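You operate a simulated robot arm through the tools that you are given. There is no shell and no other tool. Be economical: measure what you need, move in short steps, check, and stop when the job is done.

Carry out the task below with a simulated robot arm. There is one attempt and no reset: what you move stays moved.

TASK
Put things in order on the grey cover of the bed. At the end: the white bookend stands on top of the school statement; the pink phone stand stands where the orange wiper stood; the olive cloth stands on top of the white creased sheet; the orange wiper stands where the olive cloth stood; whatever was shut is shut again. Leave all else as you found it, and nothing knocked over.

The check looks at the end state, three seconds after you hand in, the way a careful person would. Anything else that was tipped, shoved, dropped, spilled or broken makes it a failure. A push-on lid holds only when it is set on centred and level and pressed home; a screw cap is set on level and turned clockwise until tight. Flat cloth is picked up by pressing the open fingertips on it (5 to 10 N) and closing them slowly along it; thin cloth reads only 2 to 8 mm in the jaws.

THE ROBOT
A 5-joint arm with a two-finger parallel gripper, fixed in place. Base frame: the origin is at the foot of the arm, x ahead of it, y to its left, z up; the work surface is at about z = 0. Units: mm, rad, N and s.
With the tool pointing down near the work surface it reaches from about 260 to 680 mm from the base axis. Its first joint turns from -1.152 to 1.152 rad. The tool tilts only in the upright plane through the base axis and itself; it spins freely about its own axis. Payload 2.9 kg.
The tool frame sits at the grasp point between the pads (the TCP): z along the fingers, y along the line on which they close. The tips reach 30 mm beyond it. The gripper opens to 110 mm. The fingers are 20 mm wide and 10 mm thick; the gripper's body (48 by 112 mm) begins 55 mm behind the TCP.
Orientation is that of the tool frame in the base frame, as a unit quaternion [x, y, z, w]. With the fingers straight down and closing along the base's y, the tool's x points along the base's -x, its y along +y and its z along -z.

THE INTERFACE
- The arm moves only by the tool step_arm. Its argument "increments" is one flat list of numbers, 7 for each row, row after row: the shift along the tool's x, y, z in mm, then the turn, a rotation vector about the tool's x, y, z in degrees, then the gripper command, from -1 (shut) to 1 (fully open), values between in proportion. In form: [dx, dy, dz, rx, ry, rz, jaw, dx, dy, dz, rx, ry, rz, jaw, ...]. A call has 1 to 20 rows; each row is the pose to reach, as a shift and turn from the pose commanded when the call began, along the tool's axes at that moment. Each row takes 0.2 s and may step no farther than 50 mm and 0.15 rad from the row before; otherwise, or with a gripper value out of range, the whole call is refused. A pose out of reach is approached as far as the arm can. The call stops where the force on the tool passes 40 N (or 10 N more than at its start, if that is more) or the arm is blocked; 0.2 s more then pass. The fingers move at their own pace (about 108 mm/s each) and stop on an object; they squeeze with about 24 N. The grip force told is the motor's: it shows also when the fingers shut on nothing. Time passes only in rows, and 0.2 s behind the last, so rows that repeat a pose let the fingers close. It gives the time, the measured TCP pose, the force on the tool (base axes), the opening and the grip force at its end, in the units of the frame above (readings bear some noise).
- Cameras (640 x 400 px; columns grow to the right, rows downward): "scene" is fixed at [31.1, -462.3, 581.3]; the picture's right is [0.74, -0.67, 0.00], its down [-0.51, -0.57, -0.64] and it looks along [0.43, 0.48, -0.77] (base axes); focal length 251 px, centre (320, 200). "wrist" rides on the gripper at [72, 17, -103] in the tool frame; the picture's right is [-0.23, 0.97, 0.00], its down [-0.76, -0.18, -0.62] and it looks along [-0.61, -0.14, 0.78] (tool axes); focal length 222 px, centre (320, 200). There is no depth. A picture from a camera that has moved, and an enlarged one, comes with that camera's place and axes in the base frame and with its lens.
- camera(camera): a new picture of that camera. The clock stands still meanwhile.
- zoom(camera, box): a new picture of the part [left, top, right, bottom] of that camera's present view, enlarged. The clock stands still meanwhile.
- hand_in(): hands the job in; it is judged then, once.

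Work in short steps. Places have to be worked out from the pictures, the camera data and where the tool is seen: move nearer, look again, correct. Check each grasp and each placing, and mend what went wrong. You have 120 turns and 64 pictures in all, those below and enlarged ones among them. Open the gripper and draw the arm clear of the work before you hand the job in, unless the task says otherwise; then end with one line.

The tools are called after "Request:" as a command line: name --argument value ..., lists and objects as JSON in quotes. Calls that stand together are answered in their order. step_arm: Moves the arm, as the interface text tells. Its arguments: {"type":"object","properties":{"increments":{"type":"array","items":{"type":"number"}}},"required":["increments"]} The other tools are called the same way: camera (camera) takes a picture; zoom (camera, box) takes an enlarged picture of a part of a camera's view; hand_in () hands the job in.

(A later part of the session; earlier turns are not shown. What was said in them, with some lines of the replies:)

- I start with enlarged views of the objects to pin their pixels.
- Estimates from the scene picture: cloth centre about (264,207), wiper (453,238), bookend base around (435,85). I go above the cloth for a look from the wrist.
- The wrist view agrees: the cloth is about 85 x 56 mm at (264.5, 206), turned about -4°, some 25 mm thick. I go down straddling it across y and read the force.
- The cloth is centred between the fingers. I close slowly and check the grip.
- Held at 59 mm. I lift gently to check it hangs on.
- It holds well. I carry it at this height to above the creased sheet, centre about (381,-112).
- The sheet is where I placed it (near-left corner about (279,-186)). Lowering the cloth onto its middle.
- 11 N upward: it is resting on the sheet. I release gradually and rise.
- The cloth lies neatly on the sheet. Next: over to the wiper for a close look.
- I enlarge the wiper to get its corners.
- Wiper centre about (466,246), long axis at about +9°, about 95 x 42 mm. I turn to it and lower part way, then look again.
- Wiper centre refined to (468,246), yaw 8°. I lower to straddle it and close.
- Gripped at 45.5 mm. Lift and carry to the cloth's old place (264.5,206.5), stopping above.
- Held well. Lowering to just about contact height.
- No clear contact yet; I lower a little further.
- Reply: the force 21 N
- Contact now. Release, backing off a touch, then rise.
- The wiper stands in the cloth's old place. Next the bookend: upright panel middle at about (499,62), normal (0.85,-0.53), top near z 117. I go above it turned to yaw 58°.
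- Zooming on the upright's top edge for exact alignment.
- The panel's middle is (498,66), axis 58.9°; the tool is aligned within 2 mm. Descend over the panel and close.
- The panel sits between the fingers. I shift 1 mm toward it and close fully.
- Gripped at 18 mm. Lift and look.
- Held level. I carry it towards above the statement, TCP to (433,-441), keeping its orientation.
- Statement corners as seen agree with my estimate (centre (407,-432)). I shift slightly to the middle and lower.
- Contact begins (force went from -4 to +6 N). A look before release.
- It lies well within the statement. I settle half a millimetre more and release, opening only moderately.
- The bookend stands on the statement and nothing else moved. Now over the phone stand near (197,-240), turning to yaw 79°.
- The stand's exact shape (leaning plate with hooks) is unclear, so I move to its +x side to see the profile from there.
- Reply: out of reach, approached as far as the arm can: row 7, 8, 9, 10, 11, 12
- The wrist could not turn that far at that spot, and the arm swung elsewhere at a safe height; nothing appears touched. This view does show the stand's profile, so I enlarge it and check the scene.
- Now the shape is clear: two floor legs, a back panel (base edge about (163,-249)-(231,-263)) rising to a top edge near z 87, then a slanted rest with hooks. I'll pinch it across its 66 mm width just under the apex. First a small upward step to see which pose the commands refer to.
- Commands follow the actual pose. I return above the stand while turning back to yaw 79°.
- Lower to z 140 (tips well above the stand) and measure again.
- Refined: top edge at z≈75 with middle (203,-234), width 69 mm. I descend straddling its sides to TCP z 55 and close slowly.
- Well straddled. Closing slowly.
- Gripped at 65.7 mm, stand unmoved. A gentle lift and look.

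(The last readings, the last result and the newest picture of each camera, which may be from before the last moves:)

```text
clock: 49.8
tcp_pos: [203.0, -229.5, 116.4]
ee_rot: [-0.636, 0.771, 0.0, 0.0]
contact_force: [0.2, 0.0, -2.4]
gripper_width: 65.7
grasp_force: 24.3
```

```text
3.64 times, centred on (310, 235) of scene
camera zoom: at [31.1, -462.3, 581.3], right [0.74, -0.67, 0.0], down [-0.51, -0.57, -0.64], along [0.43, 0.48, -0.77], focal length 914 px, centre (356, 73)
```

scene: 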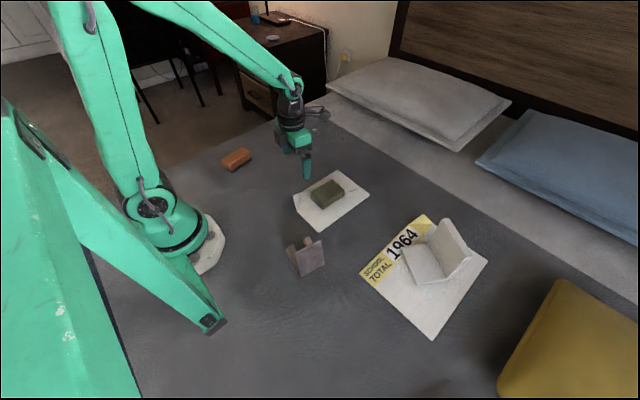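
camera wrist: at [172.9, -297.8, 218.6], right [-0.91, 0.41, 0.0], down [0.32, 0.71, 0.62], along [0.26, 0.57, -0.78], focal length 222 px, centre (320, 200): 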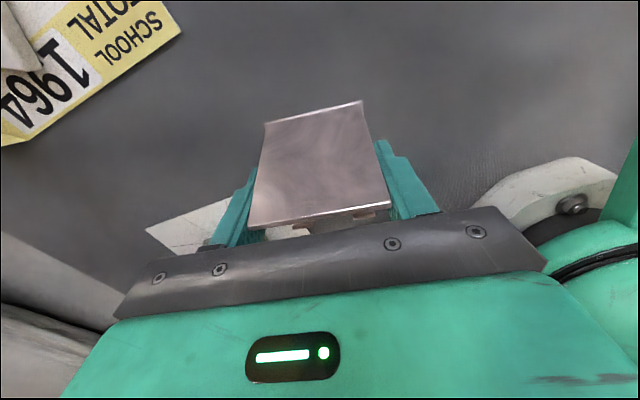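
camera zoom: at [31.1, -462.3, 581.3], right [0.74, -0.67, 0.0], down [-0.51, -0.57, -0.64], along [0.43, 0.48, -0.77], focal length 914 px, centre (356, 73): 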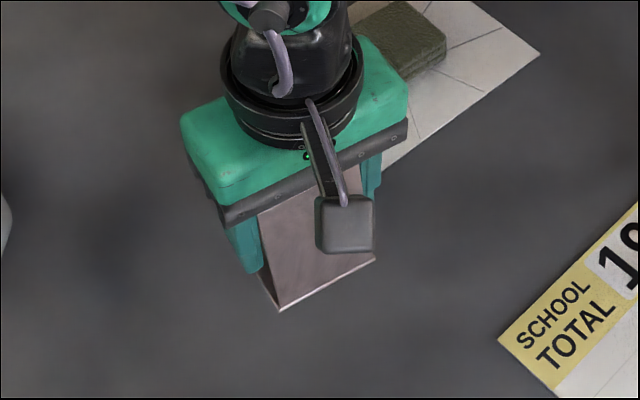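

It sits the same in the jaws and is level. I carry it, outward first and then across, to above the wiper's old place (TCP (464,226)).

Request:
step_arm --increments '[-8, -39, -15, 0, 0, 0, 0, -15, -79, -30, 0, 0, 0, 0, -52, -86, -30, 0, 0, 0, 0, -89, -93, -30, 0, 0, 0, 0, -126, -100, -30, 0, 0, 0, 0, -163, -107, -30, 0, 0, 0, 0, -200, -114, -30, 0, 0, 0, 0, -238, -121, -30, 0, 0, 0, 0, -275, -128, -30, 0, 0, 0, 0, -312, -135, -30, 0, 0, 0, 0, -349, -142, -30, 0, 0, 0, 0, -386, -149, -30, 0, 0, 0, 0, -423, -156, -30, 0, 0, 0, 0, -460, -163, -30, 0, 0, 0, 0, -497, -170, -30, 0, 0, 0, 0, -497, -170, -30, 0, 0, 0, 0]'

Request:
camera --camera "wrist"

Request:
camera --camera "scene"

```text
clock: 53.2
tcp_pos: [466.4, 228.2, 144.7]
ee_rot: [-0.636, 0.771, -0.001, 0.0]
contact_force: [-0.8, 1.7, -2.0]
gripper_width: 65.8
grasp_force: 24.0
```

```text
24 pictures are left
camera wrist: at [437.1, 160.3, 246.4], right [-0.91, 0.41, 0.0], down [0.32, 0.71, 0.62], along [0.25, 0.57, -0.78], focal length 222 px, centre (320, 200)
```

wrist: 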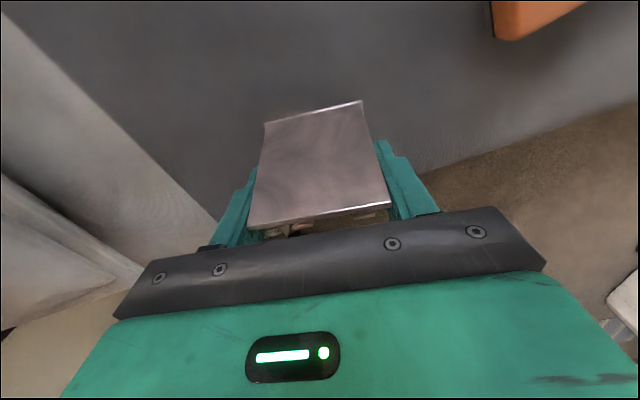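

```text
23 pictures are left
```

scene: 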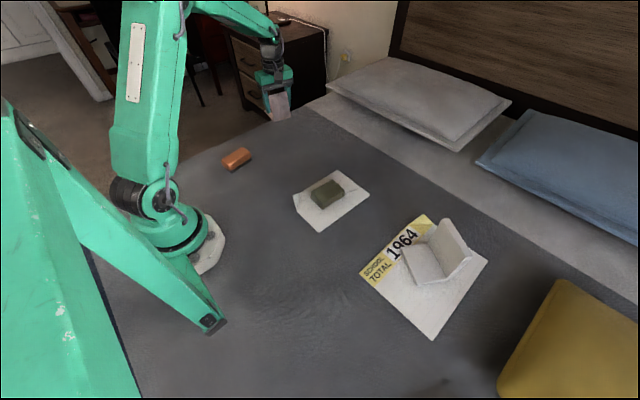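

Above the wiper's old place. Lowering to just above contact.

Request:
step_arm --increments '[2, 1.5, 30, 0, 0, 0, 0, 2, 1.5, 60, 0, 0, 0, 0, 2, 1.5, 80, 0, 0, 0, 0, 2, 1.5, 87, 0, 0, 0, 0, 2, 1.5, 89, 0, 0, 0, 0, 2, 1.5, 89, 0, 0, 0, 0]'

```text
clock: 54.6
tcp_pos: [461.4, 221.5, 55.9]
ee_rot: [-0.636, 0.772, 0.0, 0.001]
contact_force: [-0.1, -0.2, -1.8]
gripper_width: 65.9
grasp_force: 23.8
```

Still in the air (−1.8 N). I correct +2,+3 mm and lower in small steps to contact.

Request:
step_arm --increments '[-3.3, -1.4, 0, 0, 0, 0, 0, -3.3, -1.4, 0.7, 0, 0, 0, 0, -3.3, -1.4, 1.4, 0, 0, 0, 0, -3.3, -1.4, 1.4, 0, 0, 0, 0]'

```text
clock: 55.6
tcp_pos: [464.4, 226.4, 54.4]
ee_rot: [-0.636, 0.772, 0.0, 0.0]
contact_force: [0.7, 0.1, -1.1]
gripper_width: 65.8
grasp_force: 24.2
```

Request:
step_arm --increments '[0, 0, 0.5, 0, 0, 0, 0, 0, 0, 1, 0, 0, 0, 0, 0, 0, 1, 0, 0, 0, 0]'

```text
clock: 56.4
tcp_pos: [465.2, 225.4, 54.7]
ee_rot: [-0.636, 0.771, 0.0, 0.002]
contact_force: [2.1, 2.2, 3.6]
gripper_width: 65.6
grasp_force: 23.8
```

Contact felt (+3.6 N). I open gradually, pause, then rise straight up.

Request:
step_arm --increments '[0, 0, 0.3, 0, 0, 0, 0.22, 0, 0, 0.3, 0, 0, 0, 0.3, 0, 0, 0, 0, 0, 0, 0.5, 0, 0, 0, 0, 0, 0, 0.9, 0, 0, 0, 0, 0, 0, 0.9, 0, 0, -25, 0, 0, 0, 0.9, 0, 0, -60, 0, 0, 0, 0.9, 0, 0, -100, 0, 0, 0, 0.9, 0, 0, -140, 0, 0, 0, 1, 0, 0, -140, 0, 0, 0, 1]'

Request:
camera --camera "wrist"

Request:
zoom --camera "scene" --box '[200, 50, 400, 240]'

```text
clock: 58.6
tcp_pos: [464.7, 225.0, 196.9]
ee_rot: [-0.636, 0.771, 0.0, 0.0]
contact_force: [0.0, 0.2, 0.3]
gripper_width: 110.1
grasp_force: 0.0
```

```text
22 pictures are left
camera wrist: at [436.1, 157.3, 298.7], right [-0.91, 0.41, 0.0], down [0.32, 0.71, 0.62], along [0.25, 0.57, -0.78], focal length 222 px, centre (320, 200)
```

wrist: 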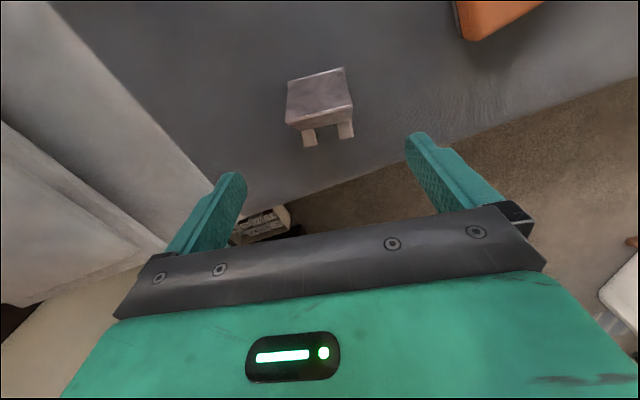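

```text
2.11 times, centred on (300, 145) of scene
camera zoom: at [31.1, -462.3, 581.3], right [0.74, -0.67, 0.0], down [-0.51, -0.57, -0.64], along [0.43, 0.48, -0.77], focal length 529 px, centre (362, 316)
```

zoom: 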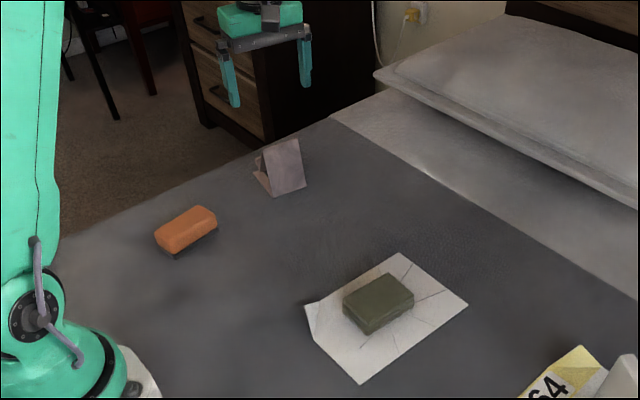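

All four objects stand where they should and nothing else has shifted. I draw the arm up and clear.

Request:
step_arm --increments '[0, 0, -40, 0, 0, 0, 1, 37, 18, -70, 0, 0, 0, 1, 73, 36, -70, 0, 0, 0, 1, 109, 55, -70, 0, 0, 0, 1, 109, 55, -70, 0, 0, 0, 1]'

Request:
camera --camera "scene"

```text
refused: row 2 steps farther than a row can; nothing moved
```

```text
20 pictures are left
```

scene: 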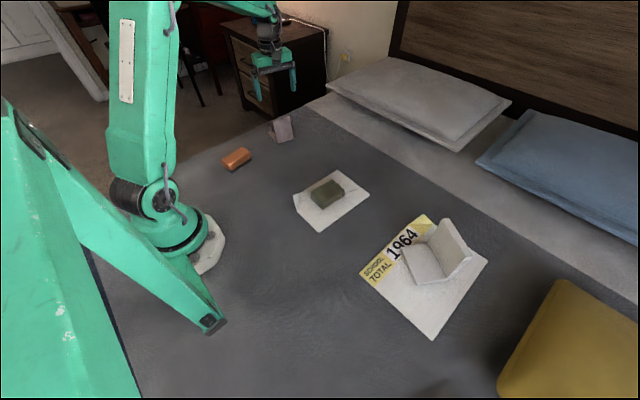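

One step was too long; I repeat it with shorter steps.

Request:
step_arm --increments '[0, 0, -40, 0, 0, 0, 1, 27, 13, -70, 0, 0, 0, 1, 60, 30, -70, 0, 0, 0, 1, 90, 45, -70, 0, 0, 0, 1, 109, 55, -70, 0, 0, 0, 1, 109, 55, -70, 0, 0, 0, 1]'

```text
clock: 60.0
tcp_pos: [391.7, 129.5, 264.9]
ee_rot: [-0.636, 0.772, 0.001, 0.0]
contact_force: [0.0, 0.0, 0.2]
gripper_width: 110.1
grasp_force: 0.0
```

The arm is clear and the gripper is open, so I hand the job in.

Request:
hand_in

```text
The job is handed in.
```

The bookend is on the school statement, the cloth is on the creased sheet, the wiper is where the cloth stood and the phone stand is where the wiper stood. Nothing was knocked over, and I found nothing shut that had to be shut again.
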